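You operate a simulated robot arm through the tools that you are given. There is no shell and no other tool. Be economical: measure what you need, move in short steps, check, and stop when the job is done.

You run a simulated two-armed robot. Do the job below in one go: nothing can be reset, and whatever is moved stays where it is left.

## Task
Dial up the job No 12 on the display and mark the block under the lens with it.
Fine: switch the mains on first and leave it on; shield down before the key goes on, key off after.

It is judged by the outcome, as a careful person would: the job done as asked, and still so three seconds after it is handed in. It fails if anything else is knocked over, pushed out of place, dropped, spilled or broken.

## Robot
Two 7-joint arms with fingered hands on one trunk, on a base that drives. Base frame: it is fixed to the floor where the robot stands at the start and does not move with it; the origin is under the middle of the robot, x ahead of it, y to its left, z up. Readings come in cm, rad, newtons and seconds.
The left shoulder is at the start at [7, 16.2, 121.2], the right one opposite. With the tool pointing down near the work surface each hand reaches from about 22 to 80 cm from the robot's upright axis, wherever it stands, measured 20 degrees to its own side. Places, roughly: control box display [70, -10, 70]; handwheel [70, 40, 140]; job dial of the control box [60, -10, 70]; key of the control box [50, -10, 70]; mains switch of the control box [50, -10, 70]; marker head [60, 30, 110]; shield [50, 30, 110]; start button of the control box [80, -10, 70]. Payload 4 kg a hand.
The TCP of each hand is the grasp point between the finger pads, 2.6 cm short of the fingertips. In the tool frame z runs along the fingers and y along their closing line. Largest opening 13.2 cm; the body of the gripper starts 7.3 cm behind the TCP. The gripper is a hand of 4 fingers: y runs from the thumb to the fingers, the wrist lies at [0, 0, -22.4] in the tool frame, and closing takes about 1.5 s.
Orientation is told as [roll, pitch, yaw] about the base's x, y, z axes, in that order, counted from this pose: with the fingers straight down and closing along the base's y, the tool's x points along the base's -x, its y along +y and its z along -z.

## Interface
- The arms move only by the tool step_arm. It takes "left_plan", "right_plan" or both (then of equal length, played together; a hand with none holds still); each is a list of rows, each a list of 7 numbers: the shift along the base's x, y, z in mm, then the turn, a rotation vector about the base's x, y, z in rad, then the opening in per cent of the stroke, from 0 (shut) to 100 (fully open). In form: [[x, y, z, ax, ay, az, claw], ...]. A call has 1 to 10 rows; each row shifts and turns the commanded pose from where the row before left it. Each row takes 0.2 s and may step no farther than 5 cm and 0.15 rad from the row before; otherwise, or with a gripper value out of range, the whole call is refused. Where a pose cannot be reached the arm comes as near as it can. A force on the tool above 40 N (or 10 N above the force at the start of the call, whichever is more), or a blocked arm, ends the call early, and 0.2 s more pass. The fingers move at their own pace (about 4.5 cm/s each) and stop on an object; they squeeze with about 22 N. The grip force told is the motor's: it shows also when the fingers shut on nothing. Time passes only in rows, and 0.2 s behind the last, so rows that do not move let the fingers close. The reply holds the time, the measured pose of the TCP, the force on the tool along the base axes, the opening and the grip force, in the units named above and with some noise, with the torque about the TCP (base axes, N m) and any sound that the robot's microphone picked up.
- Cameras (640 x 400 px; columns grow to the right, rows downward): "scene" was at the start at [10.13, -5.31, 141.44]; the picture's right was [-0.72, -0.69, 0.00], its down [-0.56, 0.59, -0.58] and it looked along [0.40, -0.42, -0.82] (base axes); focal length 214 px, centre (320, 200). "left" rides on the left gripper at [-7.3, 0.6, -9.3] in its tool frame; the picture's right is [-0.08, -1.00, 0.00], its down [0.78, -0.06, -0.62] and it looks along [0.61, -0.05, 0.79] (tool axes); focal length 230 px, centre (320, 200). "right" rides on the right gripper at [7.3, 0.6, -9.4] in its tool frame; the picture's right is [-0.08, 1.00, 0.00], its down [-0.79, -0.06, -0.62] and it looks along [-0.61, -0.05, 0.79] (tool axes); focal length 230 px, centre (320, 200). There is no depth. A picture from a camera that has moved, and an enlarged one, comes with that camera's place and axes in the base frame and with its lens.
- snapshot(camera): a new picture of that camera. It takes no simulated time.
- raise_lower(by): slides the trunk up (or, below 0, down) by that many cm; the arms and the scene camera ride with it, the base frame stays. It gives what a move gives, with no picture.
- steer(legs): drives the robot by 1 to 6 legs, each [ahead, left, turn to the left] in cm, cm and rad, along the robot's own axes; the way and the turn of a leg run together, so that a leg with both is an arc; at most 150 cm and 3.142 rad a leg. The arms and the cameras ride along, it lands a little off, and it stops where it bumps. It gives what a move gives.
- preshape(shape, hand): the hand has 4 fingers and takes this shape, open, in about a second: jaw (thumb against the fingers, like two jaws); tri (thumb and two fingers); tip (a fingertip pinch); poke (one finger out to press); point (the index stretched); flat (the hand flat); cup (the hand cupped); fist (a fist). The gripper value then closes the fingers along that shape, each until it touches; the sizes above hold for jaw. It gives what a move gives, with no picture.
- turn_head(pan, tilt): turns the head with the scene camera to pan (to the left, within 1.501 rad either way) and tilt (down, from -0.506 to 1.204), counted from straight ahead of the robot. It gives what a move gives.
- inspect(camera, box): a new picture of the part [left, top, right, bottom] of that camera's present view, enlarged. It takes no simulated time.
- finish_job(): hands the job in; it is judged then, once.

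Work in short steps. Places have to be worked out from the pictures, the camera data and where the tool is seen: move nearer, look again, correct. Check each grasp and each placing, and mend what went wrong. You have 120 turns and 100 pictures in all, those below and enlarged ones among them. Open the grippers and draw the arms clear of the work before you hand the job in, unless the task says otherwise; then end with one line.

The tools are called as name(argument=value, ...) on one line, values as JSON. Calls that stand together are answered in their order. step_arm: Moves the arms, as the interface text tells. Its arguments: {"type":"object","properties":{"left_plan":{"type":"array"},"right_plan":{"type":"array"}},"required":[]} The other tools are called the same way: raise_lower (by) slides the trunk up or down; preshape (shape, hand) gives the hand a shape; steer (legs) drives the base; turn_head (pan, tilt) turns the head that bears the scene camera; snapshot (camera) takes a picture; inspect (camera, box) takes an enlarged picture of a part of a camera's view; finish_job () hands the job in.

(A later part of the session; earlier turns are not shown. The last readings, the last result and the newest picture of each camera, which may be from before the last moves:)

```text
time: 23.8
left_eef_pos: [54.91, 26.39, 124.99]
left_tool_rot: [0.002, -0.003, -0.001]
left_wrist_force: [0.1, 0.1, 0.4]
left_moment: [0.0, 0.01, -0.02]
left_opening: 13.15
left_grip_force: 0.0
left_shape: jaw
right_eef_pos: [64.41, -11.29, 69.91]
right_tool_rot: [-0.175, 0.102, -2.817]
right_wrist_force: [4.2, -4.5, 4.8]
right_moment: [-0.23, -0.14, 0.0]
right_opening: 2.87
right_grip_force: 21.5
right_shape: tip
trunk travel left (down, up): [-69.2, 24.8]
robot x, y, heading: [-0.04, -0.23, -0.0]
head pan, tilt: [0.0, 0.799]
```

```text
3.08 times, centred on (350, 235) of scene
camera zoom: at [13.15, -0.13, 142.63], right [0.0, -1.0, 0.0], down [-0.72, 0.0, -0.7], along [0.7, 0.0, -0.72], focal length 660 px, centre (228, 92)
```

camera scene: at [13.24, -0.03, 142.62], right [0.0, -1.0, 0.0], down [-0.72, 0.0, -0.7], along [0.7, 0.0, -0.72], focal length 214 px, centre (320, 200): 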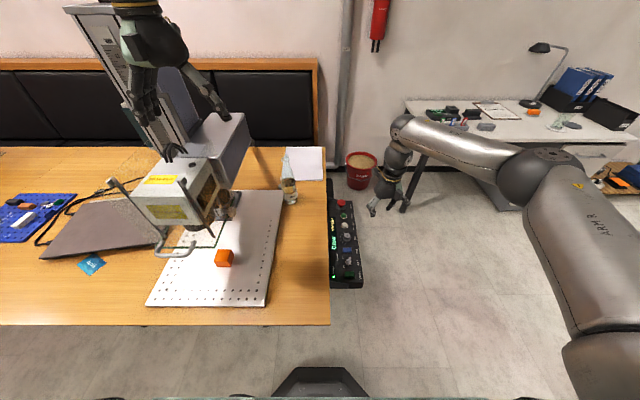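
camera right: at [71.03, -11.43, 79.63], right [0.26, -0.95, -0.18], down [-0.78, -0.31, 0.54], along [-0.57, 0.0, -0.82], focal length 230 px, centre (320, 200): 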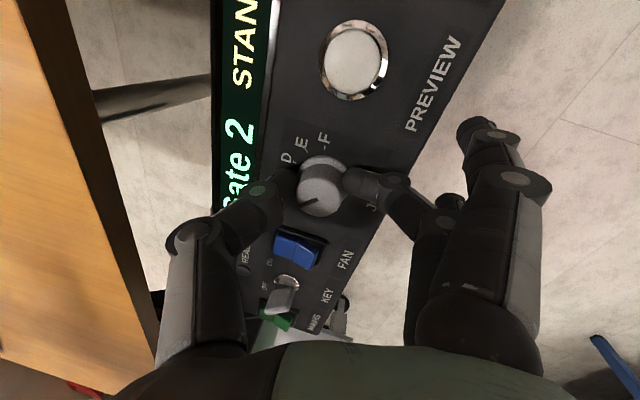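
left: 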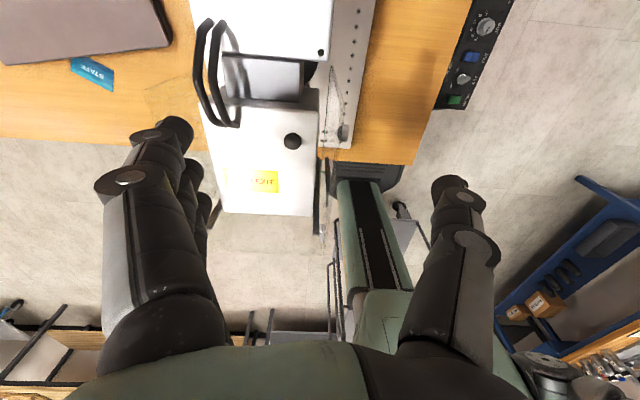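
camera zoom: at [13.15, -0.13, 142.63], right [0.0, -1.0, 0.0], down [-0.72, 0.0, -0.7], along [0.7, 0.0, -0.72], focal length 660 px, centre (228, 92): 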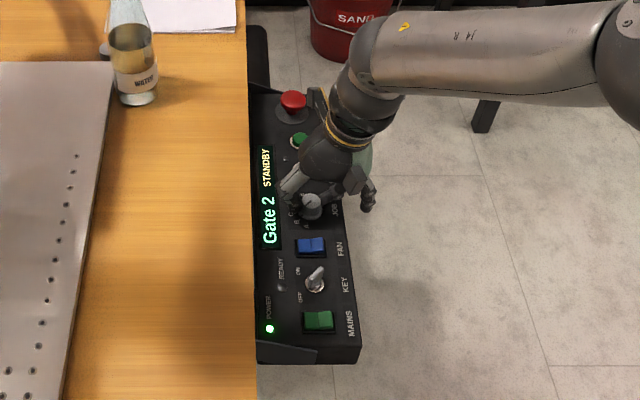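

"Gate 2" at B. Continue one step.

step_arm(right_plan=[[0, 0, 0, 0, 0, -0.13, 10], [0, 0, 0, 0, 0, -0.13, 10], [0, 0, 0, 0, 0, -0.13, 10], [0, 0, 0, 0, 0, -0.13, 10]])

inspect(camera="scene", box=[300, 170, 400, 300])

```text
time: 24.8
left_eef_pos: [54.75, 26.42, 125.04]
left_tool_rot: [0.0, -0.003, 0.0]
left_wrist_force: [1.3, -0.8, 0.1]
left_moment: [0.01, -0.03, -0.02]
left_opening: 13.2
left_grip_force: 0.0
left_shape: jaw
right_eef_pos: [64.34, -11.32, 70.02]
right_tool_rot: [-0.176, 0.103, 2.945]
right_wrist_force: [-4.4, -10.6, 6.5]
right_moment: [-0.4, 0.08, 0.08]
right_opening: 2.84
right_grip_force: 21.6
right_shape: tip
trunk travel left (down, up): [-69.2, 24.8]
robot x, y, heading: [-0.02, -0.03, -0.003]
head pan, tilt: [0.0, 0.799]
```

```text
3.08 times, centred on (350, 235) of scene
camera zoom: at [13.06, -0.22, 142.64], right [0.0, -1.0, 0.0], down [-0.72, 0.0, -0.7], along [0.7, 0.0, -0.72], focal length 660 px, centre (228, 92)
```

zoom: 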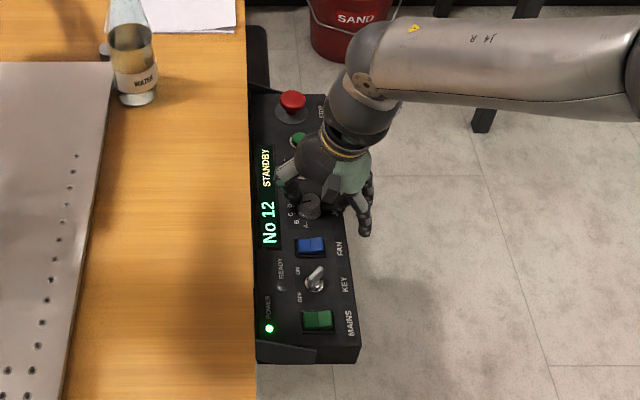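

"No 12" is shown. Release the knob and lift straight up.

step_arm(right_plan=[[0, 0, 0, 0, 0, 0, 34], [0, 0, 0, 0, 0, 0, 34], [0, 0, 0, 0, 0, 0, 34], [0, 0, 30, 0, 0, 0, 34], [0, 0, 40, 0, 0, 0, 34], [0, -30, 30, 0, 0, 0, 34], [0, -40, 20, 0, 0, 0, 34]])

inspect(camera="scene", box=[300, 170, 400, 300])

snapshot(camera="left")

```text
time: 26.4
left_eef_pos: [54.79, 26.29, 125.01]
left_tool_rot: [0.0, 0.0, 0.001]
left_wrist_force: [-0.2, -0.5, -0.2]
left_moment: [0.04, -0.01, -0.01]
left_opening: 13.2
left_grip_force: 0.1
left_shape: jaw
right_eef_pos: [64.34, -18.44, 82.13]
right_tool_rot: [-0.178, 0.102, 2.951]
right_wrist_force: [0.2, 0.1, 0.2]
right_moment: [-0.03, 0.0, -0.02]
right_opening: 4.45
right_grip_force: 0.1
right_shape: tip
trunk travel left (down, up): [-69.2, 24.8]
robot x, y, heading: [0.17, -0.11, -0.004]
head pan, tilt: [0.0, 0.799]
```

```text
3.08 times, centred on (350, 235) of scene
camera zoom: at [13.12, -0.25, 142.63], right [0.0, -1.0, 0.0], down [-0.72, 0.0, -0.7], along [0.7, 0.0, -0.72], focal length 660 px, centre (228, 92)
```

zoom: 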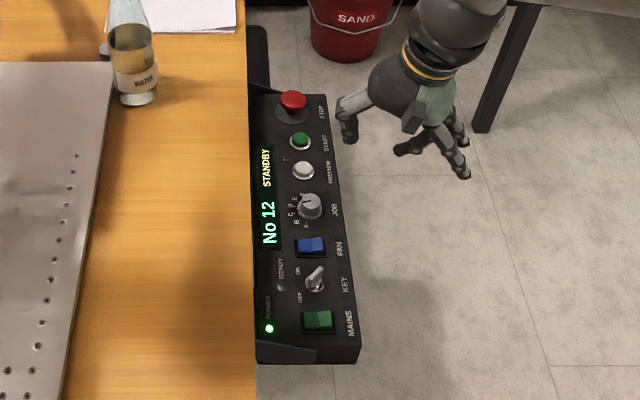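

```text
58 pictures are left
camera left: at [62.12, 26.71, 134.51], right [0.08, -1.0, 0.0], down [-0.79, -0.06, 0.61], along [-0.61, -0.05, -0.79], focal length 230 px, centre (320, 200)
```

left: 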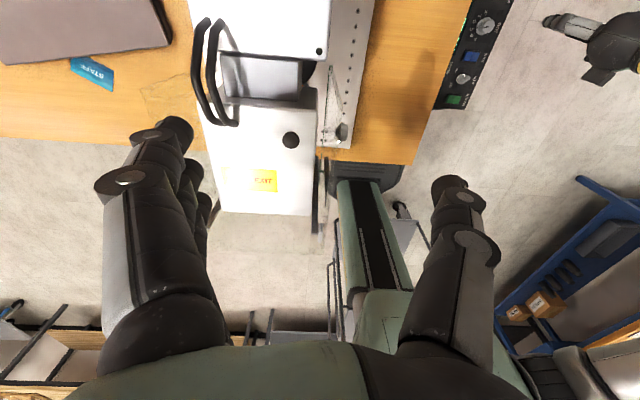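

Job set, hand clear. Now study the shield.

inspect(camera="scene", box=[90, 140, 290, 265])

step_arm(left_plan=[[-40, 0, 0, 0, 0, 0, 100], [-40, 0, 0, 0, 0, 0, 100], [-40, 0, 0, 0, 0, 0, 100], [-40, 0, 0, 0, 0, 0, 100], [-40, 0, 0, 0, 0, 0, 100]])

snapshot(camera="left")

```text
3.20 times, centred on (190, 202) of scene
camera zoom: at [13.12, -0.25, 142.63], right [0.0, -1.0, 0.0], down [-0.72, 0.0, -0.7], along [0.7, 0.0, -0.72], focal length 686 px, centre (736, 192)
```

zoom: 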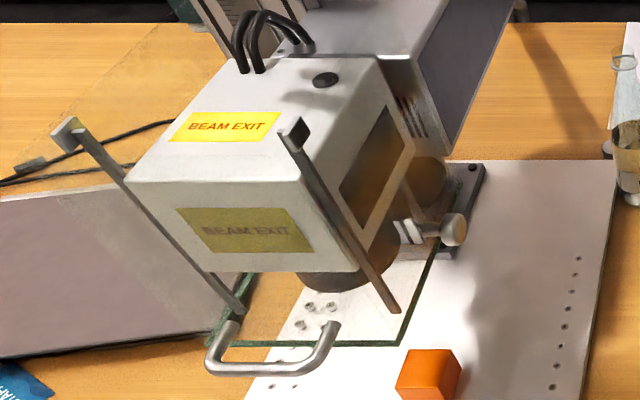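

```text
time: 27.6
left_eef_pos: [36.48, 24.52, 122.79]
left_tool_rot: [-0.001, -0.003, 0.0]
left_wrist_force: [-0.2, -0.8, 0.8]
left_moment: [-0.01, 0.0, -0.01]
left_opening: 13.2
left_grip_force: 0.0
left_shape: jaw
left hand out of reach, approached as far as the arm can: row 4, 5
right_eef_pos: [64.53, -18.34, 82.11]
right_tool_rot: [-0.178, 0.1, 2.951]
right_wrist_force: [-0.5, -0.2, 0.6]
right_moment: [0.0, 0.01, 0.02]
right_opening: 4.44
right_grip_force: 0.1
right_shape: tip
trunk travel left (down, up): [-69.2, 24.8]
robot x, y, heading: [-0.03, 0.13, 0.0]
head pan, tilt: [0.0, 0.799]
```

```text
56 pictures are left
camera left: at [43.78, 25.05, 132.1], right [0.08, -1.0, 0.0], down [-0.79, -0.06, 0.61], along [-0.61, -0.05, -0.79], focal length 230 px, centre (320, 200)
```

left: 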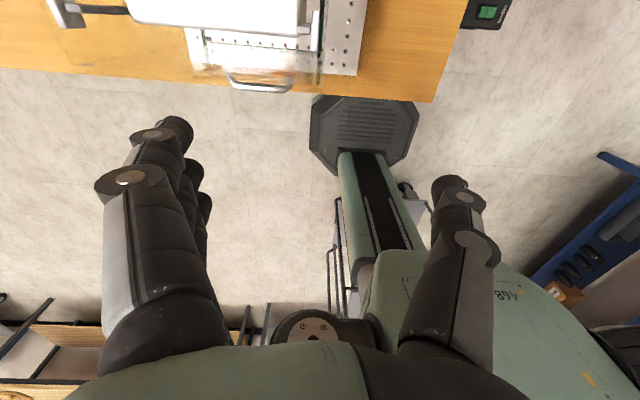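

Handle of the shield ≈[37,31.5,101], posts/guides at x≈42, y 24–36, z 101–118: shield is up. I yaw the left hand by π so its camera looks forward at it, fingers closed.

step_arm(left_plan=[[0, 0, 0, 0, 0, -0.15, 0], [0, 0, 0, 0, 0, -0.15, 0], [0, 0, 0, 0, 0, -0.15, 0], [0, 0, 0, 0, 0, -0.15, 0], [0, 0, 0, 0, 0, -0.15, 0], [0, 0, 0, 0, 0, -0.15, 0], [0, 0, 0, 0, 0, -0.15, 0], [0, 0, 0, 0, 0, -0.15, 0], [0, 0, 0, 0, 0, -0.15, 0], [0, 0, 0, 0, 0, -0.15, 0]])

snapshot(camera="left")

```text
time: 29.8
left_eef_pos: [28.86, 19.8, 118.73]
left_tool_rot: [0.0, 0.001, -1.45]
left_wrist_force: [-0.5, 0.6, 0.5]
left_moment: [-0.04, -0.03, 0.0]
left_opening: 0.0
left_grip_force: 21.8
left_shape: jaw
left hand out of reach, approached as far as the arm can: row 7, 8, 9, 10
right_eef_pos: [64.4, -18.43, 82.12]
right_tool_rot: [-0.176, 0.1, 2.949]
right_wrist_force: [-0.2, -0.4, -0.3]
right_moment: [0.01, 0.02, 0.05]
right_opening: 4.45
right_grip_force: 0.2
right_shape: tip
trunk travel left (down, up): [-69.2, 24.8]
robot x, y, heading: [-0.51, -0.02, 0.0]
head pan, tilt: [0.0, 0.799]
```

```text
55 pictures are left
camera left: at [30.23, 12.54, 128.12], right [-0.98, -0.2, 0.0], down [-0.16, 0.77, 0.62], along [-0.12, 0.6, -0.79], focal length 230 px, centre (320, 200)
```

left: 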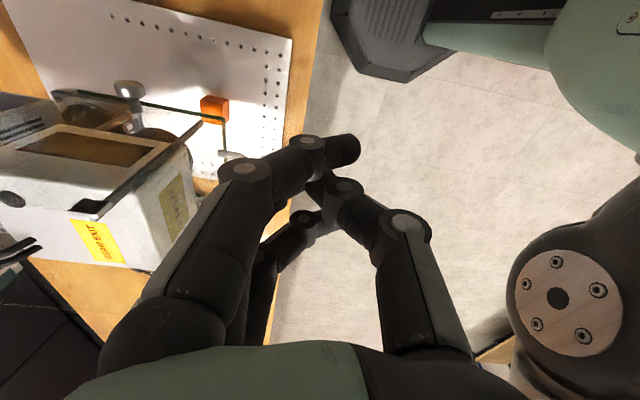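

The arm is cramped near its shoulder height. Raise the trunk 20 cm for better reach (both hands are clear above things).

raise_lower(by=20)

step_arm(left_plan=[[0, 0, -40, 0, 0, -0.15, 0], [0, 0, -40, 0, 0, -0.15, 0], [0, 0, -40, 0, 0, -0.15, 0], [0, 0, -40, 0, 0, -0.15, 0], [0, 0, 0, 0, 0, -0.15, 0]])

snapshot(camera="left")

```text
time: 31.9
left_eef_pos: [28.95, 19.88, 138.73]
left_tool_rot: [0.0, -0.001, -1.449]
left_wrist_force: [0.6, -0.3, 0.1]
left_moment: [0.01, -0.01, -0.01]
left_opening: 0.0
left_grip_force: 21.8
left_shape: jaw
right_eef_pos: [64.45, -18.48, 102.2]
right_tool_rot: [-0.175, 0.101, 2.948]
right_wrist_force: [0.7, 0.5, 0.5]
right_moment: [0.01, 0.0, -0.01]
right_opening: 4.42
right_grip_force: 0.0
right_shape: tip
trunk travel left (down, up): [-89.2, 4.8]
robot x, y, heading: [0.05, 0.09, 0.001]
head pan, tilt: [0.0, 0.799]
```

```text
time: 33.1
left_eef_pos: [27.0, 7.54, 130.8]
left_tool_rot: [0.017, 0.005, -2.038]
left_wrist_force: [-0.5, 0.9, 0.9]
left_moment: [0.03, -0.02, -0.01]
left_opening: 0.0
left_grip_force: 22.2
left_shape: jaw
left hand out of reach, approached as far as the arm can: row 1, 2, 3, 4, 5
right_eef_pos: [64.01, -18.59, 102.29]
right_tool_rot: [-0.179, 0.106, 2.948]
right_wrist_force: [-0.6, -1.0, -0.8]
right_moment: [0.05, -0.04, -0.01]
right_opening: 4.42
right_grip_force: 0.0
right_shape: tip
trunk travel left (down, up): [-89.2, 4.8]
robot x, y, heading: [-0.1, -0.14, -0.0]
head pan, tilt: [0.0, 0.799]
```

```text
54 pictures are left
camera left: at [24.09, 0.59, 140.21], right [-0.92, 0.38, -0.02], down [0.29, 0.73, 0.62], along [0.25, 0.57, -0.78], focal length 230 px, centre (320, 200)
```

left: 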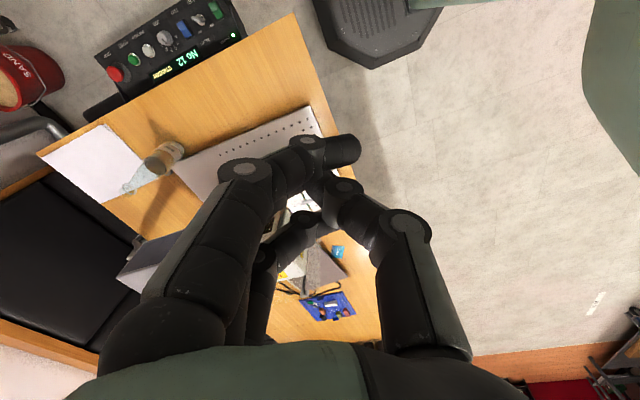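

Too cramped here; move left hand outward and lower (toward [30,30,112]) in front of the head, without turning.

step_arm(left_plan=[[0, 45, 0, 0, 0, 0, 0], [0, 45, 0, 0, 0, 0, 0], [0, 45, 0, 0, 0, 0, 0], [5, 45, -10, 0, 0, 0, 0], [0, 0, -45, 0, 0, 0, 0], [0, 0, -45, 0, 0, 0, 0], [0, 0, -45, 0, 0, 0, 0]])

snapshot(camera="left")

snapshot(camera="scene")

```text
time: 34.8
left_eef_pos: [29.03, 7.29, 126.44]
left_tool_rot: [0.01, 0.001, -2.038]
left_wrist_force: [0.7, -0.5, 0.6]
left_moment: [0.01, 0.02, 0.02]
left_opening: 0.02
left_grip_force: 22.5
left_shape: jaw
left hand out of reach, approached as far as the arm can: row 1, 2, 3, 4, 5, 6, 7
right_eef_pos: [64.48, -18.47, 101.85]
right_tool_rot: [-0.176, 0.099, 2.949]
right_wrist_force: [0.5, 0.3, 0.0]
right_moment: [0.01, 0.03, 0.0]
right_opening: 4.45
right_grip_force: 0.0
right_shape: tip
trunk travel left (down, up): [-89.2, 4.8]
robot x, y, heading: [0.07, 0.12, -0.002]
head pan, tilt: [0.0, 0.799]
```

```text
53 pictures are left
camera left: at [26.1, 0.51, 135.85], right [-0.93, 0.38, -0.01], down [0.29, 0.73, 0.62], along [0.24, 0.57, -0.79], focal length 230 px, centre (320, 200)
```

left: 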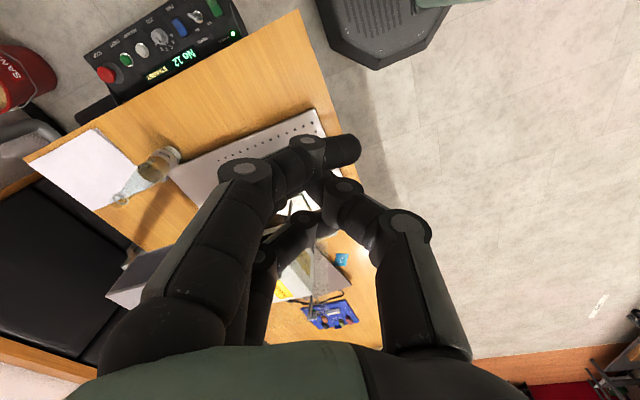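

```text
52 pictures are left
camera scene: at [13.42, -0.24, 162.61], right [0.0, -1.0, 0.0], down [-0.72, 0.0, -0.7], along [0.7, 0.0, -0.72], focal length 214 px, centre (320, 200)
```

scene: 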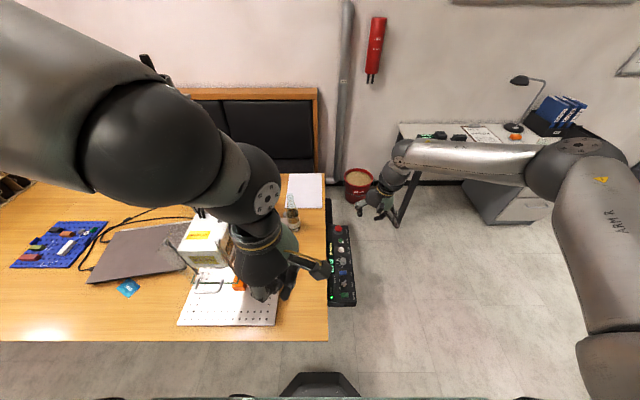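

The left arm is stuck against its wrist limit. Turn it back (+yaw) and move it outward.

step_arm(left_plan=[[0, 0, 0, 0, 0, 0.15, 0], [0, 0, 0, 0, 0, 0.15, 0], [0, 0, 0, 0, 0, 0.15, 0], [0, 0, 0, 0, 0, 0.15, 0], [0, 0, 0, 0, 0, 0.15, 0], [0, 0, 0, 0, 0, 0.15, 0], [0, 0, 0, 0, 0, 0.15, 0], [0, 0, 0, 0, 0, 0.15, 0], [0, 0, 0, 0, 0, 0.15, 0], [0, 0, 0, 0, 0, 0.15, 0]])

```text
time: 37.0
left_eef_pos: [28.81, 7.84, 126.67]
left_tool_rot: [0.012, 0.002, -0.534]
left_wrist_force: [-0.7, -0.9, 0.1]
left_moment: [-0.01, 0.01, 0.02]
left_opening: 0.0
left_grip_force: 22.1
left_shape: jaw
right_eef_pos: [64.47, -18.42, 102.04]
right_tool_rot: [-0.175, 0.102, 2.949]
right_wrist_force: [-0.2, 1.0, 0.0]
right_moment: [-0.01, 0.02, -0.01]
right_opening: 4.44
right_grip_force: 0.0
right_shape: tip
trunk travel left (down, up): [-89.2, 4.8]
robot x, y, heading: [-0.2, -0.14, 0.003]
head pan, tilt: [0.0, 0.799]
```

Free again. Back the robot off 18 cm to give the left arm room in front of the marker.

steer(legs=[[-18, 0, 0]])

step_arm(left_plan=[[20, 40, 0, 0, 0, 0.13, 0], [20, 40, 0, 0, 0, 0.13, 0], [20, 40, 0, 0, 0, 0.13, 0], [20, 40, 0, 0, 0, 0.14, 0], [20, 40, 0, 0, 0, 0, 0], [10, 30, 0, 0, 0, 0, 0]])

snapshot(camera="scene")

```text
time: 38.0
left_eef_pos: [23.36, 7.71, 126.67]
left_tool_rot: [0.013, 0.001, -0.537]
left_wrist_force: [-0.8, 0.4, 0.8]
left_moment: [-0.04, -0.03, 0.01]
left_opening: 0.0
left_grip_force: 22.0
left_shape: jaw
right_eef_pos: [58.9, -18.62, 102.09]
right_tool_rot: [-0.174, 0.101, 2.947]
right_wrist_force: [-0.8, -0.6, 0.4]
right_moment: [0.02, -0.03, 0.0]
right_opening: 4.44
right_grip_force: 0.0
right_shape: tip
trunk travel left (down, up): [-89.2, 4.8]
robot x, y, heading: [-5.54, -0.27, -0.005]
head pan, tilt: [0.0, 0.799]
stopped in leg 1: the robot was blocked; the commanded pose is now the measured one
```

```text
time: 39.4
left_eef_pos: [34.57, 30.61, 126.65]
left_tool_rot: [0.013, 0.0, -0.008]
left_wrist_force: [-0.1, -0.4, 0.6]
left_moment: [0.0, 0.02, 0.01]
left_opening: 0.0
left_grip_force: 22.3
left_shape: jaw
right_eef_pos: [58.84, -18.59, 102.01]
right_tool_rot: [-0.174, 0.098, 2.946]
right_wrist_force: [-0.4, -0.3, -0.2]
right_moment: [0.01, -0.02, 0.0]
right_opening: 4.43
right_grip_force: 0.0
right_shape: tip
trunk travel left (down, up): [-89.2, 4.8]
robot x, y, heading: [-5.12, -0.19, -0.007]
head pan, tilt: [0.0, 0.799]
```

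```text
51 pictures are left
camera scene: at [7.71, -0.11, 162.65], right [0.0, -1.0, 0.0], down [-0.72, 0.0, -0.7], along [0.7, 0.0, -0.72], focal length 214 px, centre (320, 200)
```

scene: 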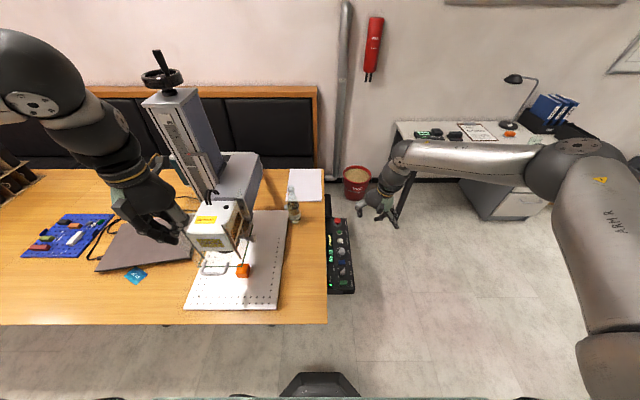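

Base is blocked behind after 5 cm; stay here. The left arm now has reach. Move it in front of the handle ([25,31,108]) and yaw −1.5 for a grip across the bar.

step_arm(left_plan=[[-45, 0, -10, 0, 0, 0, 0], [-45, 0, -20, 0, 0, 0, 0], [0, 0, -40, 0, 0, -0.15, 0], [0, 0, -40, 0, 0, -0.15, 0], [0, 0, -40, 0, 0, -0.15, 0], [0, 0, -30, 0, 0, -0.15, 0], [0, 0, 0, 0, 0, -0.15, 0], [0, 0, 0, 0, 0, -0.15, 0], [0, 0, 0, 0, 0, -0.15, 0], [0, 0, 0, 0, 0, -0.15, 0]])

snapshot(camera="left")

snapshot(camera="scene")

```text
time: 41.6
left_eef_pos: [28.18, 27.98, 110.4]
left_tool_rot: [0.017, 0.012, -1.202]
left_wrist_force: [0.4, 0.2, -0.4]
left_moment: [0.04, 0.0, 0.01]
left_opening: 0.0
left_grip_force: 21.9
left_shape: jaw
left hand out of reach, approached as far as the arm can: row 2, 3, 9, 10
right_eef_pos: [59.09, -19.11, 101.66]
right_tool_rot: [-0.178, 0.096, 2.945]
right_wrist_force: [0.7, -0.4, -1.1]
right_moment: [0.03, -0.04, -0.01]
right_opening: 4.44
right_grip_force: 0.0
right_shape: tip
trunk travel left (down, up): [-89.2, 4.8]
robot x, y, heading: [-5.35, -0.29, -0.006]
head pan, tilt: [0.0, 0.799]
```

```text
50 pictures are left
camera left: at [31.16, 21.12, 119.66], right [-0.9, -0.43, -0.02], down [-0.35, 0.7, 0.62], along [-0.26, 0.57, -0.78], focal length 230 px, centre (320, 200)
```

left: 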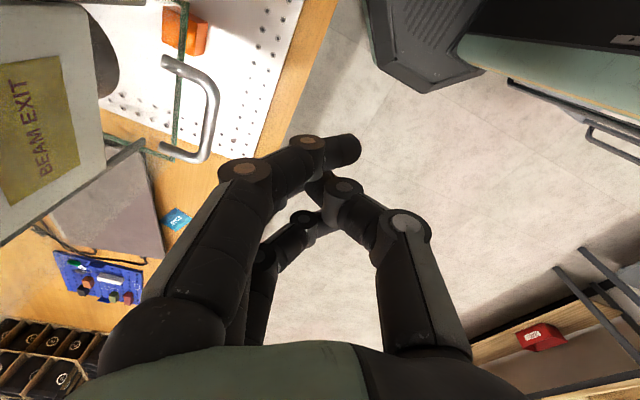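

```text
49 pictures are left
camera scene: at [8.14, -0.84, 162.6], right [0.0, -1.0, 0.0], down [-0.72, 0.01, -0.7], along [0.7, 0.0, -0.72], focal length 214 px, centre (320, 200)
```

scene: 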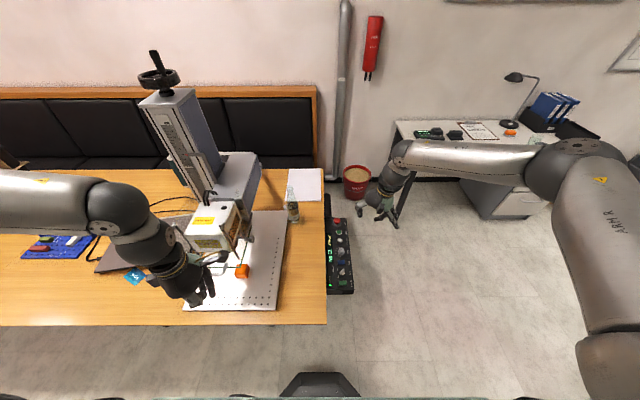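

The handle bar is at x≈36.5, y 28–35.5, z≈101, arms back to the pane at x≈40. Tilt the hand so the fingers point forward-down.

step_arm(left_plan=[[0, 0, 0, 0, -0.13, 0, 0], [0, 0, 0, 0, -0.13, 0, 0], [0, 0, 0, 0, -0.13, 0, 0], [0, 0, 0, 0, -0.13, 0, 0], [0, 0, 0, 0, -0.13, 0, 0], [0, 0, 0, 0, -0.13, 0, 0], [0, 0, 0, 0, 0, -0.1, 0], [0, 0, 0, 0, 0, -0.1, 0], [0, 0, 0, 0, 0, -0.1, 0]])

snapshot(camera="left")

snapshot(camera="scene")

```text
time: 43.6
left_eef_pos: [37.72, 12.94, 107.91]
left_tool_rot: [0.762, -0.236, -1.594]
left_wrist_force: [-0.9, 0.0, -0.4]
left_moment: [0.0, 0.0, -0.01]
left_opening: 0.0
left_grip_force: 22.8
left_shape: jaw
left hand out of reach, approached as far as the arm can: row 1, 2, 3, 4, 5, 6, 7, 8, 9
right_eef_pos: [59.01, -18.64, 101.89]
right_tool_rot: [-0.176, 0.098, 2.947]
right_wrist_force: [-0.4, -0.6, -0.3]
right_moment: [0.04, -0.01, 0.03]
right_opening: 4.44
right_grip_force: 0.1
right_shape: tip
trunk travel left (down, up): [-89.2, 4.8]
robot x, y, heading: [-5.08, 0.15, 0.001]
head pan, tilt: [0.0, 0.799]
```

```text
48 pictures are left
camera left: at [31.6, 7.57, 116.62], right [-0.73, -0.22, -0.65], down [-0.45, 0.87, 0.21], along [0.52, 0.44, -0.73], focal length 230 px, centre (320, 200)
```

left: 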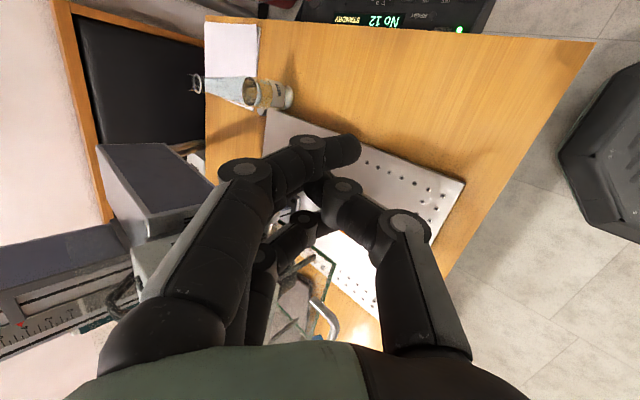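

```text
47 pictures are left
camera scene: at [7.9, -0.4, 162.63], right [0.0, -1.0, 0.0], down [-0.72, 0.0, -0.7], along [0.7, 0.0, -0.72], focal length 214 px, centre (320, 200)
```

scene: 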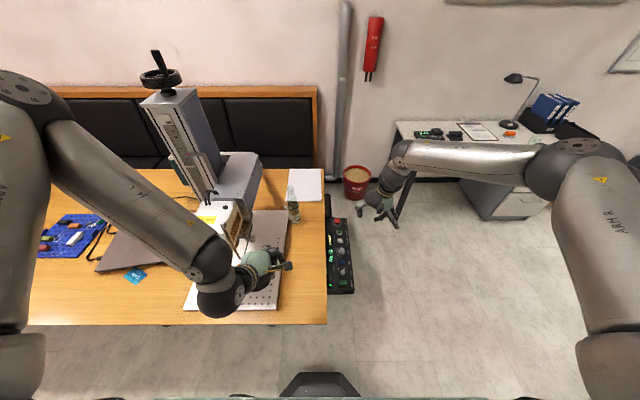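

That orientation is out of reach from so close. I'll return the hand to vertical, higher, then shift the robot to the right to give the left arm a more comfortable radius.

step_arm(left_plan=[[0, 0, 20, 0, 0.13, 0, 0], [0, 0, 20, 0, 0.13, 0, 0], [0, 0, 20, 0, 0.13, 0, 0], [0, 0, 20, 0, 0.13, 0, 0], [0, 0, 20, 0, 0.13, 0, 0], [0, 0, 20, 0, 0.1, 0, 0]])

turn_head(pan=-1.2, tilt=0.8)

snapshot(camera="scene")

```text
time: 45.0
left_eef_pos: [38.3, 12.88, 119.71]
left_tool_rot: [-0.012, -0.204, -1.423]
left_wrist_force: [-0.2, -0.3, 0.2]
left_moment: [0.02, -0.01, -0.02]
left_opening: 0.0
left_grip_force: 21.3
left_shape: jaw
left hand out of reach, approached as far as the arm can: row 1
right_eef_pos: [59.06, -18.61, 101.87]
right_tool_rot: [-0.177, 0.097, 2.949]
right_wrist_force: [-0.2, -0.2, -0.1]
right_moment: [0.01, 0.02, 0.02]
right_opening: 4.45
right_grip_force: 0.2
right_shape: tip
trunk travel left (down, up): [-89.2, 4.8]
robot x, y, heading: [-4.98, -0.05, -0.001]
head pan, tilt: [0.0, 0.799]
```

```text
time: 46.4
left_eef_pos: [38.21, 13.0, 119.59]
left_tool_rot: [-0.011, -0.206, -1.423]
left_wrist_force: [-0.3, -0.7, -0.2]
left_moment: [0.0, 0.01, 0.01]
left_opening: 0.0
left_grip_force: 22.1
left_shape: jaw
right_eef_pos: [59.09, -18.66, 101.95]
right_tool_rot: [-0.174, 0.098, 2.948]
right_wrist_force: [0.0, -0.8, 0.2]
right_moment: [0.01, 0.02, 0.03]
right_opening: 4.46
right_grip_force: 0.0
right_shape: tip
trunk travel left (down, up): [-89.2, 4.8]
robot x, y, heading: [-5.5, -0.39, -0.005]
head pan, tilt: [-1.201, 0.799]
```

```text
46 pictures are left
camera scene: at [2.76, -7.67, 162.63], right [-0.93, -0.36, 0.0], down [-0.26, 0.67, -0.7], along [0.25, -0.65, -0.72], focal length 214 px, centre (320, 200)
```

scene: 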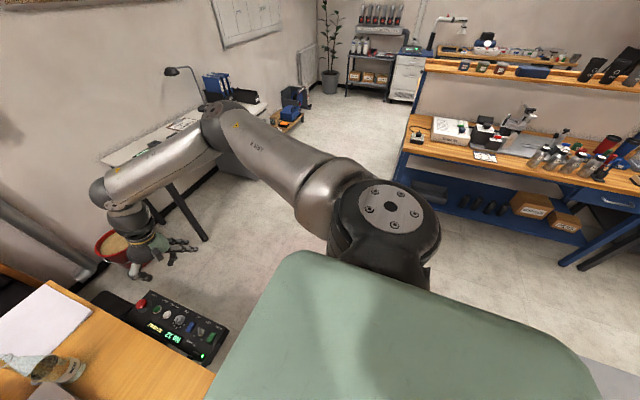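

The floor to the right is clear. Drive right 18 cm.

steer(legs=[[0, -18, 0]])

turn_head(pan=0.5, tilt=0.8)

step_arm(left_plan=[[0, 0, 0, 0, 0.1, -0.1, 0], [0, 0, 0, 0, 0.1, -0.1, 0], [0, 0, 0, 0, 0, -0.15, 0], [0, 0, 0, 0, 0, -0.15, 0], [0, 0, 0, 0, 0, -0.15, 0], [0, 0, 0, 0, 0, -0.15, 0], [0, 0, 0, 0, 0, -0.15, 0]])

snapshot(camera="scene")

```text
time: 47.9
left_eef_pos: [38.15, -4.58, 119.6]
left_tool_rot: [-0.013, -0.21, -1.421]
left_wrist_force: [0.3, 0.5, -0.4]
left_moment: [-0.05, -0.01, 0.0]
left_opening: 0.0
left_grip_force: 22.5
left_shape: jaw
right_eef_pos: [58.82, -36.17, 101.96]
right_tool_rot: [-0.173, 0.1, 2.949]
right_wrist_force: [0.4, -0.3, 0.6]
right_moment: [-0.04, 0.01, 0.0]
right_opening: 4.44
right_grip_force: 0.1
right_shape: tip
trunk travel left (down, up): [-89.2, 4.8]
robot x, y, heading: [-5.12, -17.55, -0.006]
head pan, tilt: [-1.201, 0.799]
```

```text
time: 49.6
left_eef_pos: [38.13, -4.95, 119.67]
left_tool_rot: [-0.011, -0.206, -1.421]
left_wrist_force: [-0.7, -0.4, 0.2]
left_moment: [0.0, -0.05, -0.02]
left_opening: 0.0
left_grip_force: 21.1
left_shape: jaw
right_eef_pos: [58.97, -36.44, 101.79]
right_tool_rot: [-0.173, 0.098, 2.945]
right_wrist_force: [-0.5, 0.3, 0.5]
right_moment: [0.01, -0.01, -0.01]
right_opening: 4.45
right_grip_force: 0.1
right_shape: tip
trunk travel left (down, up): [-89.2, 4.8]
robot x, y, heading: [-5.36, -17.88, -0.005]
head pan, tilt: [0.499, 0.799]
```

```text
time: 51.2
left_eef_pos: [27.21, -22.82, 123.99]
left_tool_rot: [-0.217, -0.188, -2.333]
left_wrist_force: [-0.5, -0.5, 0.9]
left_moment: [0.02, -0.06, -0.01]
left_opening: 0.0
left_grip_force: 21.3
left_shape: jaw
left hand out of reach, approached as far as the arm can: row 1, 2, 3, 4, 5, 6, 7
right_eef_pos: [58.68, -36.59, 101.96]
right_tool_rot: [-0.179, 0.1, 2.946]
right_wrist_force: [0.3, 0.3, -1.2]
right_moment: [0.02, -0.01, 0.0]
right_opening: 4.43
right_grip_force: 0.0
right_shape: tip
trunk travel left (down, up): [-89.2, 4.8]
robot x, y, heading: [-5.24, -17.8, -0.008]
head pan, tilt: [0.499, 0.799]
```

```text
45 pictures are left
camera scene: at [6.64, -14.37, 162.65], right [0.47, -0.88, 0.0], down [-0.63, -0.34, -0.7], along [0.61, 0.33, -0.72], focal length 214 px, centre (320, 200)
```

scene: 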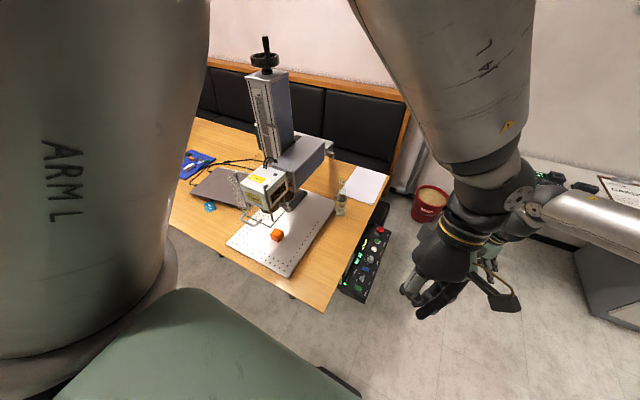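

The arm folds badly close to the body. Unwind yaw while moving outward to a roomy spot in front of the table ([27,20,125]).

step_arm(left_plan=[[0, 10, 0, 0, 0, 0.15, 0], [0, 20, 0, 0, 0, 0.15, 0], [0, 30, 0, 0, 0, 0.15, 0], [0, 40, 0, 0, 0, 0.15, 0], [0, 40, 0, 0, 0, 0.15, 0], [0, 40, 0, 0, 0, 0.15, 0], [0, 40, 0, 0, 0, 0.15, 0], [0, 40, 0, 0, 0, 0.15, 0], [0, 40, 0, 0, 0, 0.15, 0], [0, 40, 0, 0, 0, 0.15, 0]])

snapshot(camera="scene")

```text
time: 53.4
left_eef_pos: [27.33, 11.67, 124.05]
left_tool_rot: [-0.215, -0.194, -0.833]
left_wrist_force: [0.8, 0.4, -0.3]
left_moment: [0.0, -0.03, -0.01]
left_opening: 0.0
left_grip_force: 22.2
left_shape: jaw
right_eef_pos: [58.85, -36.27, 101.97]
right_tool_rot: [-0.172, 0.101, 2.947]
right_wrist_force: [0.1, -0.1, 1.3]
right_moment: [-0.02, -0.01, -0.01]
right_opening: 4.44
right_grip_force: 0.1
right_shape: tip
trunk travel left (down, up): [-89.2, 4.8]
robot x, y, heading: [-5.1, -17.9, -0.004]
head pan, tilt: [0.499, 0.799]
```

```text
44 pictures are left
camera scene: at [6.81, -13.81, 162.63], right [0.47, -0.88, 0.0], down [-0.63, -0.34, -0.7], along [0.61, 0.33, -0.72], focal length 214 px, centre (320, 200)
```

scene: 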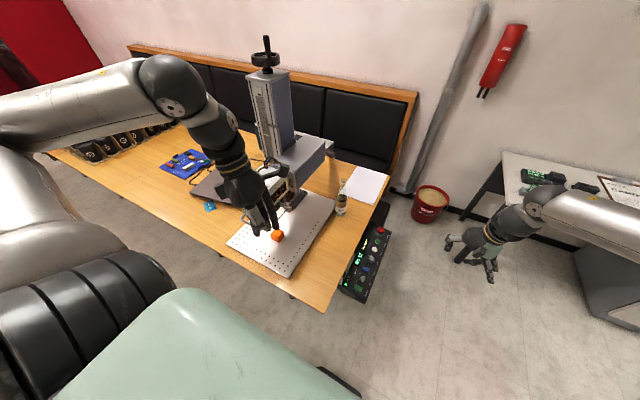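

Better configuration. The left hand should turn the other way (+yaw, mirrored to the right hand). Straighten and yaw positively in front of the marker.

step_arm(left_plan=[[0, 20, 0, 0.14, 0, 0.0, 0], [0, 20, 0, 0.14, 0, 0.0, 0], [0, 20, 0, 0, 0, 0.15, 0], [0, 20, 0, 0, 0, 0.15, 0], [0, 20, 0, 0, 0, 0.15, 0], [0, 20, 0, 0, 0, 0.15, 0], [0, 20, 0, 0, 0, 0.15, 0], [0, 20, 0, 0, 0, 0.15, 0], [0, 0, 0, 0, 0, 0.15, 0], [0, 0, 0, 0, 0, 0.15, 0]])

step_arm(left_plan=[[0, 0, 0, 0, 0, 0.15, 0], [0, 0, 0, 0, 0, 0.15, 0], [0, 0, 0, 0, 0, 0.15, 0], [0, 0, 0, 0, 0, 0.15, 0], [0, 0, 0, 0, 0, 0.15, 0], [0, 0, 0, 0, 0, 0.15, 0], [0, 0, 0, 0, 0, 0.15, 0], [0, 0, 0, 0, 0, 0.15, 0], [0, 0, 0, 0, 0, 0.15, 0], [0, 0, 0, 0, 0, 0.15, 0]])

```text
time: 55.6
left_eef_pos: [32.66, 19.6, 121.94]
left_tool_rot: [-0.026, 0.017, 0.353]
left_wrist_force: [-1.0, -0.5, -1.3]
left_moment: [0.01, 0.03, -0.03]
left_opening: 0.0
left_grip_force: 21.9
left_shape: jaw
left hand out of reach, approached as far as the arm can: row 3, 4, 5, 6, 7, 8
right_eef_pos: [58.95, -36.39, 102.04]
right_tool_rot: [-0.174, 0.1, 2.945]
right_wrist_force: [0.4, -0.2, 0.9]
right_moment: [0.01, -0.01, 0.02]
right_opening: 4.44
right_grip_force: 0.1
right_shape: tip
trunk travel left (down, up): [-89.2, 4.8]
robot x, y, heading: [-5.41, -17.52, -0.006]
head pan, tilt: [0.499, 0.799]
```

```text
time: 57.8
left_eef_pos: [32.41, 19.5, 121.99]
left_tool_rot: [-0.027, 0.016, 1.85]
left_wrist_force: [0.2, 0.2, 0.6]
left_moment: [-0.02, -0.01, 0.0]
left_opening: 0.0
left_grip_force: 21.8
left_shape: jaw
right_eef_pos: [58.91, -36.37, 101.95]
right_tool_rot: [-0.173, 0.098, 2.947]
right_wrist_force: [0.0, -0.4, 0.4]
right_moment: [-0.01, -0.01, 0.01]
right_opening: 4.47
right_grip_force: 0.0
right_shape: tip
trunk travel left (down, up): [-89.2, 4.8]
robot x, y, heading: [-5.57, -17.64, -0.007]
head pan, tilt: [0.499, 0.799]
```

Positive yaw works freely. Plan: yaw ≈1.57, tilt ~1.1 rad forward so I can grip the bar horizontally. Move to [24,30,112], set yaw 1.55 and start tilting.

step_arm(left_plan=[[-40, 0, -20, 0, 0, -0.15, 0], [-40, 10, -20, 0, 0, -0.13, 0], [0, 40, -20, 0, -0.1, 0, 0], [0, 40, -20, 0, -0.15, 0, 0], [0, 15, -20, 0, -0.15, 0, 0]])

snapshot(camera="scene")

```text
time: 59.0
left_eef_pos: [29.54, 23.57, 112.58]
left_tool_rot: [-0.432, 0.015, 1.562]
left_wrist_force: [0.5, 0.4, -0.9]
left_moment: [0.04, -0.04, -0.02]
left_opening: 0.0
left_grip_force: 22.1
left_shape: jaw
left hand out of reach, approached as far as the arm can: row 1, 2, 3, 4, 5
right_eef_pos: [58.53, -36.18, 102.32]
right_tool_rot: [-0.174, 0.103, 2.949]
right_wrist_force: [0.0, 0.6, 0.1]
right_moment: [0.0, -0.03, 0.0]
right_opening: 4.46
right_grip_force: 0.1
right_shape: tip
trunk travel left (down, up): [-89.2, 4.8]
robot x, y, heading: [-5.39, -18.18, -0.005]
head pan, tilt: [0.499, 0.799]
```

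```text
43 pictures are left
camera scene: at [6.17, -13.67, 162.7], right [0.47, -0.88, 0.0], down [-0.63, -0.34, -0.7], along [0.62, 0.33, -0.72], focal length 214 px, centre (320, 200)
```

scene: 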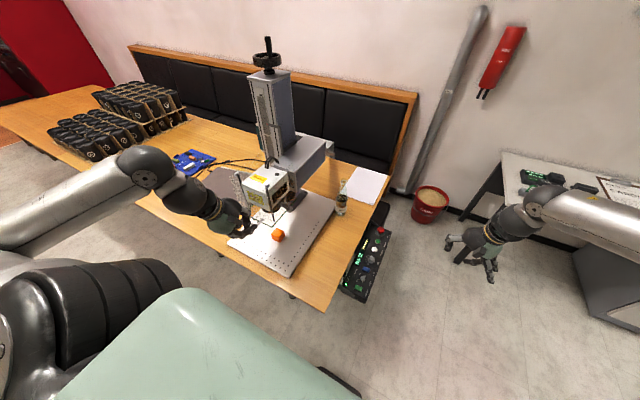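

Converging. Continue tilting and shift to y≈31, lower.

step_arm(left_plan=[[0, 20, -20, 0, -0.1, 0, 0], [0, 20, -20, 0, -0.1, 0, 0], [0, 20, -20, 0, -0.1, 0, 0], [0, 10, 0, 0, -0.1, 0, 0], [0, 0, 0, 0, -0.1, 0, 0]])

snapshot(camera="left")

inspect(camera="scene", box=[130, 120, 370, 270])

```text
time: 60.2
left_eef_pos: [29.61, 30.37, 106.56]
left_tool_rot: [-0.927, 0.008, 1.557]
left_wrist_force: [0.4, -0.8, -0.1]
left_moment: [0.01, 0.0, 0.03]
left_opening: 0.01
left_grip_force: 22.4
left_shape: jaw
right_eef_pos: [58.8, -36.39, 102.09]
right_tool_rot: [-0.175, 0.101, 2.949]
right_wrist_force: [0.1, -0.1, 0.6]
right_moment: [-0.02, -0.08, 0.0]
right_opening: 4.4
right_grip_force: 0.0
right_shape: tip
trunk travel left (down, up): [-89.2, 4.8]
robot x, y, heading: [-5.42, -17.69, -0.006]
head pan, tilt: [0.499, 0.799]
```

```text
42 pictures are left
camera left: at [21.91, 37.71, 111.76], right [0.6, 0.07, 0.8], down [-0.47, -0.78, 0.42], along [0.65, -0.63, -0.43], focal length 230 px, centre (320, 200)
```

left: 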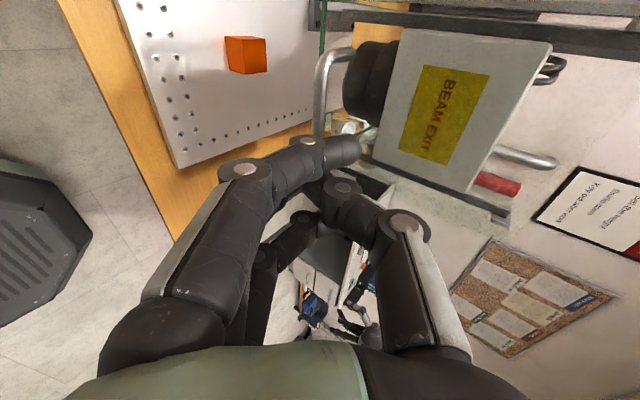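

```text
2.67 times, centred on (250, 195) of scene
camera zoom: at [6.69, -14.01, 162.65], right [0.47, -0.88, 0.0], down [-0.63, -0.34, -0.7], along [0.61, 0.33, -0.72], focal length 572 px, centre (507, 213)
```

zoom: 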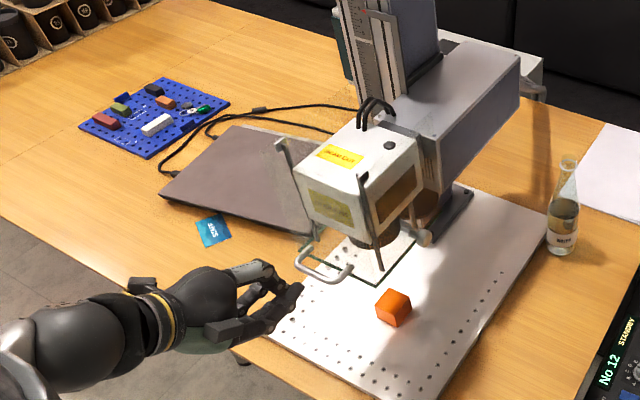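

Reached a fine pose: tool z ≈(0.8,0,-0.6), bar at ≈[36.5,31.5,101.2]. Open to ~4.5 cm and advance 5 cm along the tool axis, then look.

step_arm(left_plan=[[0, 9, 0, 0, 0, 0, 34], [0, 0, 0, 0, 0, 0, 34], [0, 0, 0, 0, 0, 0, 34], [14, 0, -10, 0, 0, 0, 34], [14, 0, -10, 0, 0, 0, 34]])

snapshot(camera="left")

inspect(camera="scene", box=[190, 150, 350, 250])

```text
time: 61.4
left_eef_pos: [32.64, 31.38, 104.41]
left_tool_rot: [-0.929, 0.009, 1.556]
left_wrist_force: [-0.5, -0.1, -0.1]
left_moment: [0.0, 0.01, 0.0]
left_opening: 4.43
left_grip_force: 0.0
left_shape: jaw
right_eef_pos: [59.07, -36.3, 101.8]
right_tool_rot: [-0.175, 0.098, 2.947]
right_wrist_force: [-0.6, 0.1, 0.0]
right_moment: [-0.01, 0.0, 0.0]
right_opening: 4.41
right_grip_force: 0.1
right_shape: tip
trunk travel left (down, up): [-89.2, 4.8]
robot x, y, heading: [-5.23, -17.88, 0.0]
head pan, tilt: [0.499, 0.799]
```

```text
40 pictures are left
camera left: at [24.98, 38.74, 109.54], right [0.6, 0.08, 0.8], down [-0.47, -0.77, 0.43], along [0.65, -0.63, -0.43], focal length 230 px, centre (320, 200)
```

left: 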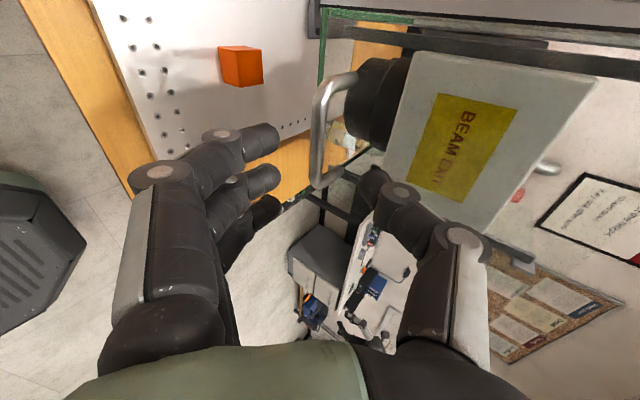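

```text
4.00 times, centred on (270, 200) of scene
camera zoom: at [7.07, -13.97, 162.61], right [0.47, -0.88, 0.0], down [-0.63, -0.34, -0.7], along [0.61, 0.33, -0.72], focal length 858 px, centre (520, 200)
```

zoom: 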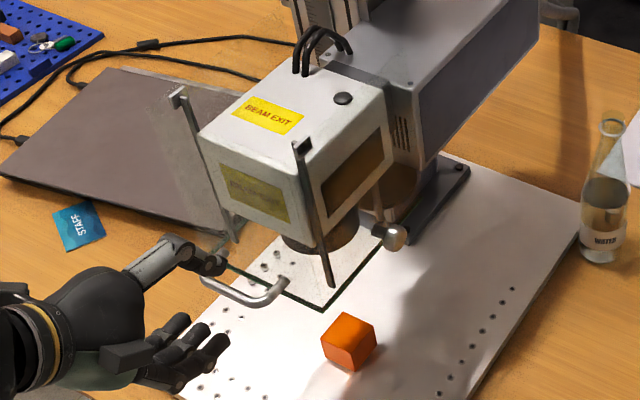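

Hand straddles the approach nicely. Before gripping, check how the shield is hung (slide or hinge) from the left camera.

inspect(camera="left", box=[270, 0, 590, 200])

inspect(camera="scene", box=[220, 160, 310, 235])

```text
2.00 times, centred on (430, 100) of left
camera zoom: at [24.98, 38.74, 109.54], right [0.6, 0.08, 0.8], down [-0.47, -0.77, 0.43], along [0.65, -0.63, -0.43], focal length 460 px, centre (100, 400)
```

zoom: 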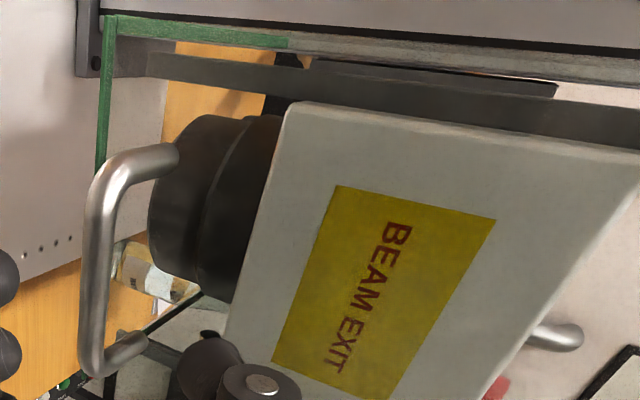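

```text
5.33 times, centred on (265, 198) of scene
camera zoom: at [7.07, -13.97, 162.61], right [0.47, -0.88, 0.0], down [-0.63, -0.34, -0.7], along [0.61, 0.33, -0.72], focal length 1144 px, centre (613, 213)
```

zoom: 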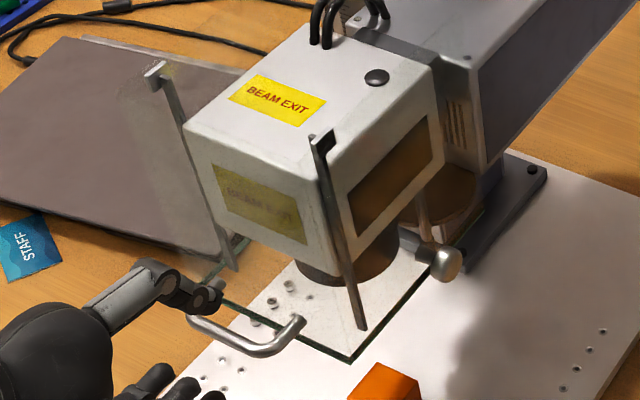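

It is a glass box on vertical rails — a vertical slide. Advance the grip onto the bar (centre y≈32.2) and close.

step_arm(left_plan=[[10, 8, -8, 0, 0, 0, 34], [10, 0, -9, 0, 0, 0, 34], [8, 0, -7, 0, 0, 0, 34]])

snapshot(camera="left")

inspect(camera="scene", box=[190, 150, 350, 250])

```text
time: 62.2
left_eef_pos: [35.46, 31.97, 102.13]
left_tool_rot: [-0.926, 0.01, 1.553]
left_wrist_force: [0.3, 0.2, -1.3]
left_moment: [-0.03, 0.0, -0.03]
left_opening: 4.43
left_grip_force: 0.0
left_shape: jaw
right_eef_pos: [58.91, -36.42, 101.86]
right_tool_rot: [-0.174, 0.099, 2.948]
right_wrist_force: [0.2, 0.0, 0.4]
right_moment: [0.02, 0.01, 0.03]
right_opening: 4.45
right_grip_force: 0.1
right_shape: tip
trunk travel left (down, up): [-89.2, 4.8]
robot x, y, heading: [-5.35, -18.05, -0.003]
head pan, tilt: [0.499, 0.799]
```

```text
36 pictures are left
camera left: at [27.7, 39.4, 107.33], right [0.6, 0.08, 0.8], down [-0.47, -0.77, 0.43], along [0.65, -0.63, -0.43], focal length 230 px, centre (320, 200)
```

left: 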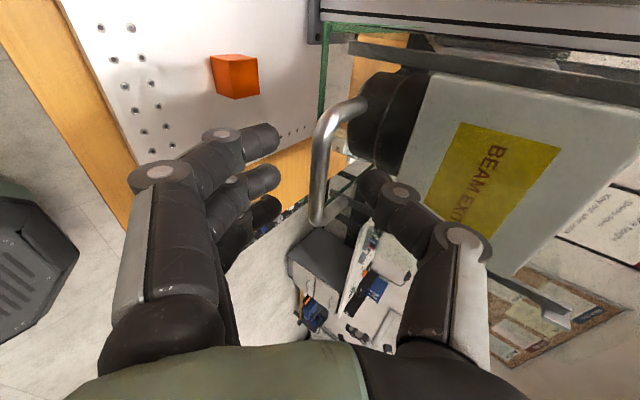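

```text
4.00 times, centred on (270, 200) of scene
camera zoom: at [6.83, -14.08, 162.63], right [0.47, -0.88, 0.0], down [-0.63, -0.34, -0.7], along [0.61, 0.33, -0.72], focal length 858 px, centre (520, 200)
```

zoom: 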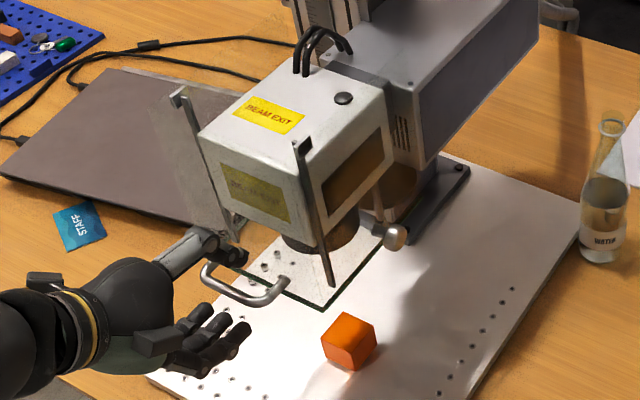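

The bar lies between thumb and fingers. Close on it.

step_arm(left_plan=[[3, -5, -2, 0, 0, 0, 34], [0, 0, 0, 0, 0, 0, 5], [0, 0, 0, 0, 0, 0, 5], [0, 0, 0, 0, 0, 0, 5], [0, 0, 0, 0, 0, 0, 5]])

snapshot(camera="left")

```text
time: 63.4
left_eef_pos: [35.86, 31.61, 101.86]
left_tool_rot: [-0.927, 0.009, 1.554]
left_wrist_force: [-0.6, -0.5, -1.9]
left_moment: [0.02, 0.01, 0.02]
left_opening: 0.71
left_grip_force: 0.1
left_shape: jaw
right_eef_pos: [58.94, -36.43, 102.03]
right_tool_rot: [-0.174, 0.099, 2.946]
right_wrist_force: [0.1, -0.4, -0.1]
right_moment: [0.02, 0.07, -0.02]
right_opening: 4.43
right_grip_force: 0.1
right_shape: tip
trunk travel left (down, up): [-89.2, 4.8]
robot x, y, heading: [-5.84, -18.16, -0.005]
head pan, tilt: [0.499, 0.799]
```

```text
34 pictures are left
camera left: at [28.02, 38.95, 107.14], right [0.6, 0.08, 0.8], down [-0.47, -0.77, 0.43], along [0.65, -0.63, -0.43], focal length 230 px, centre (320, 200)
```

left: 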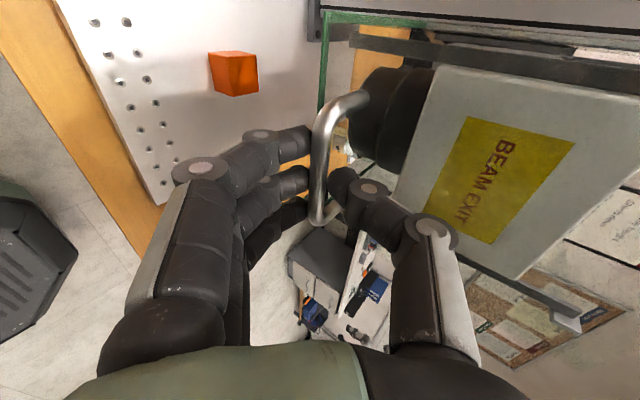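

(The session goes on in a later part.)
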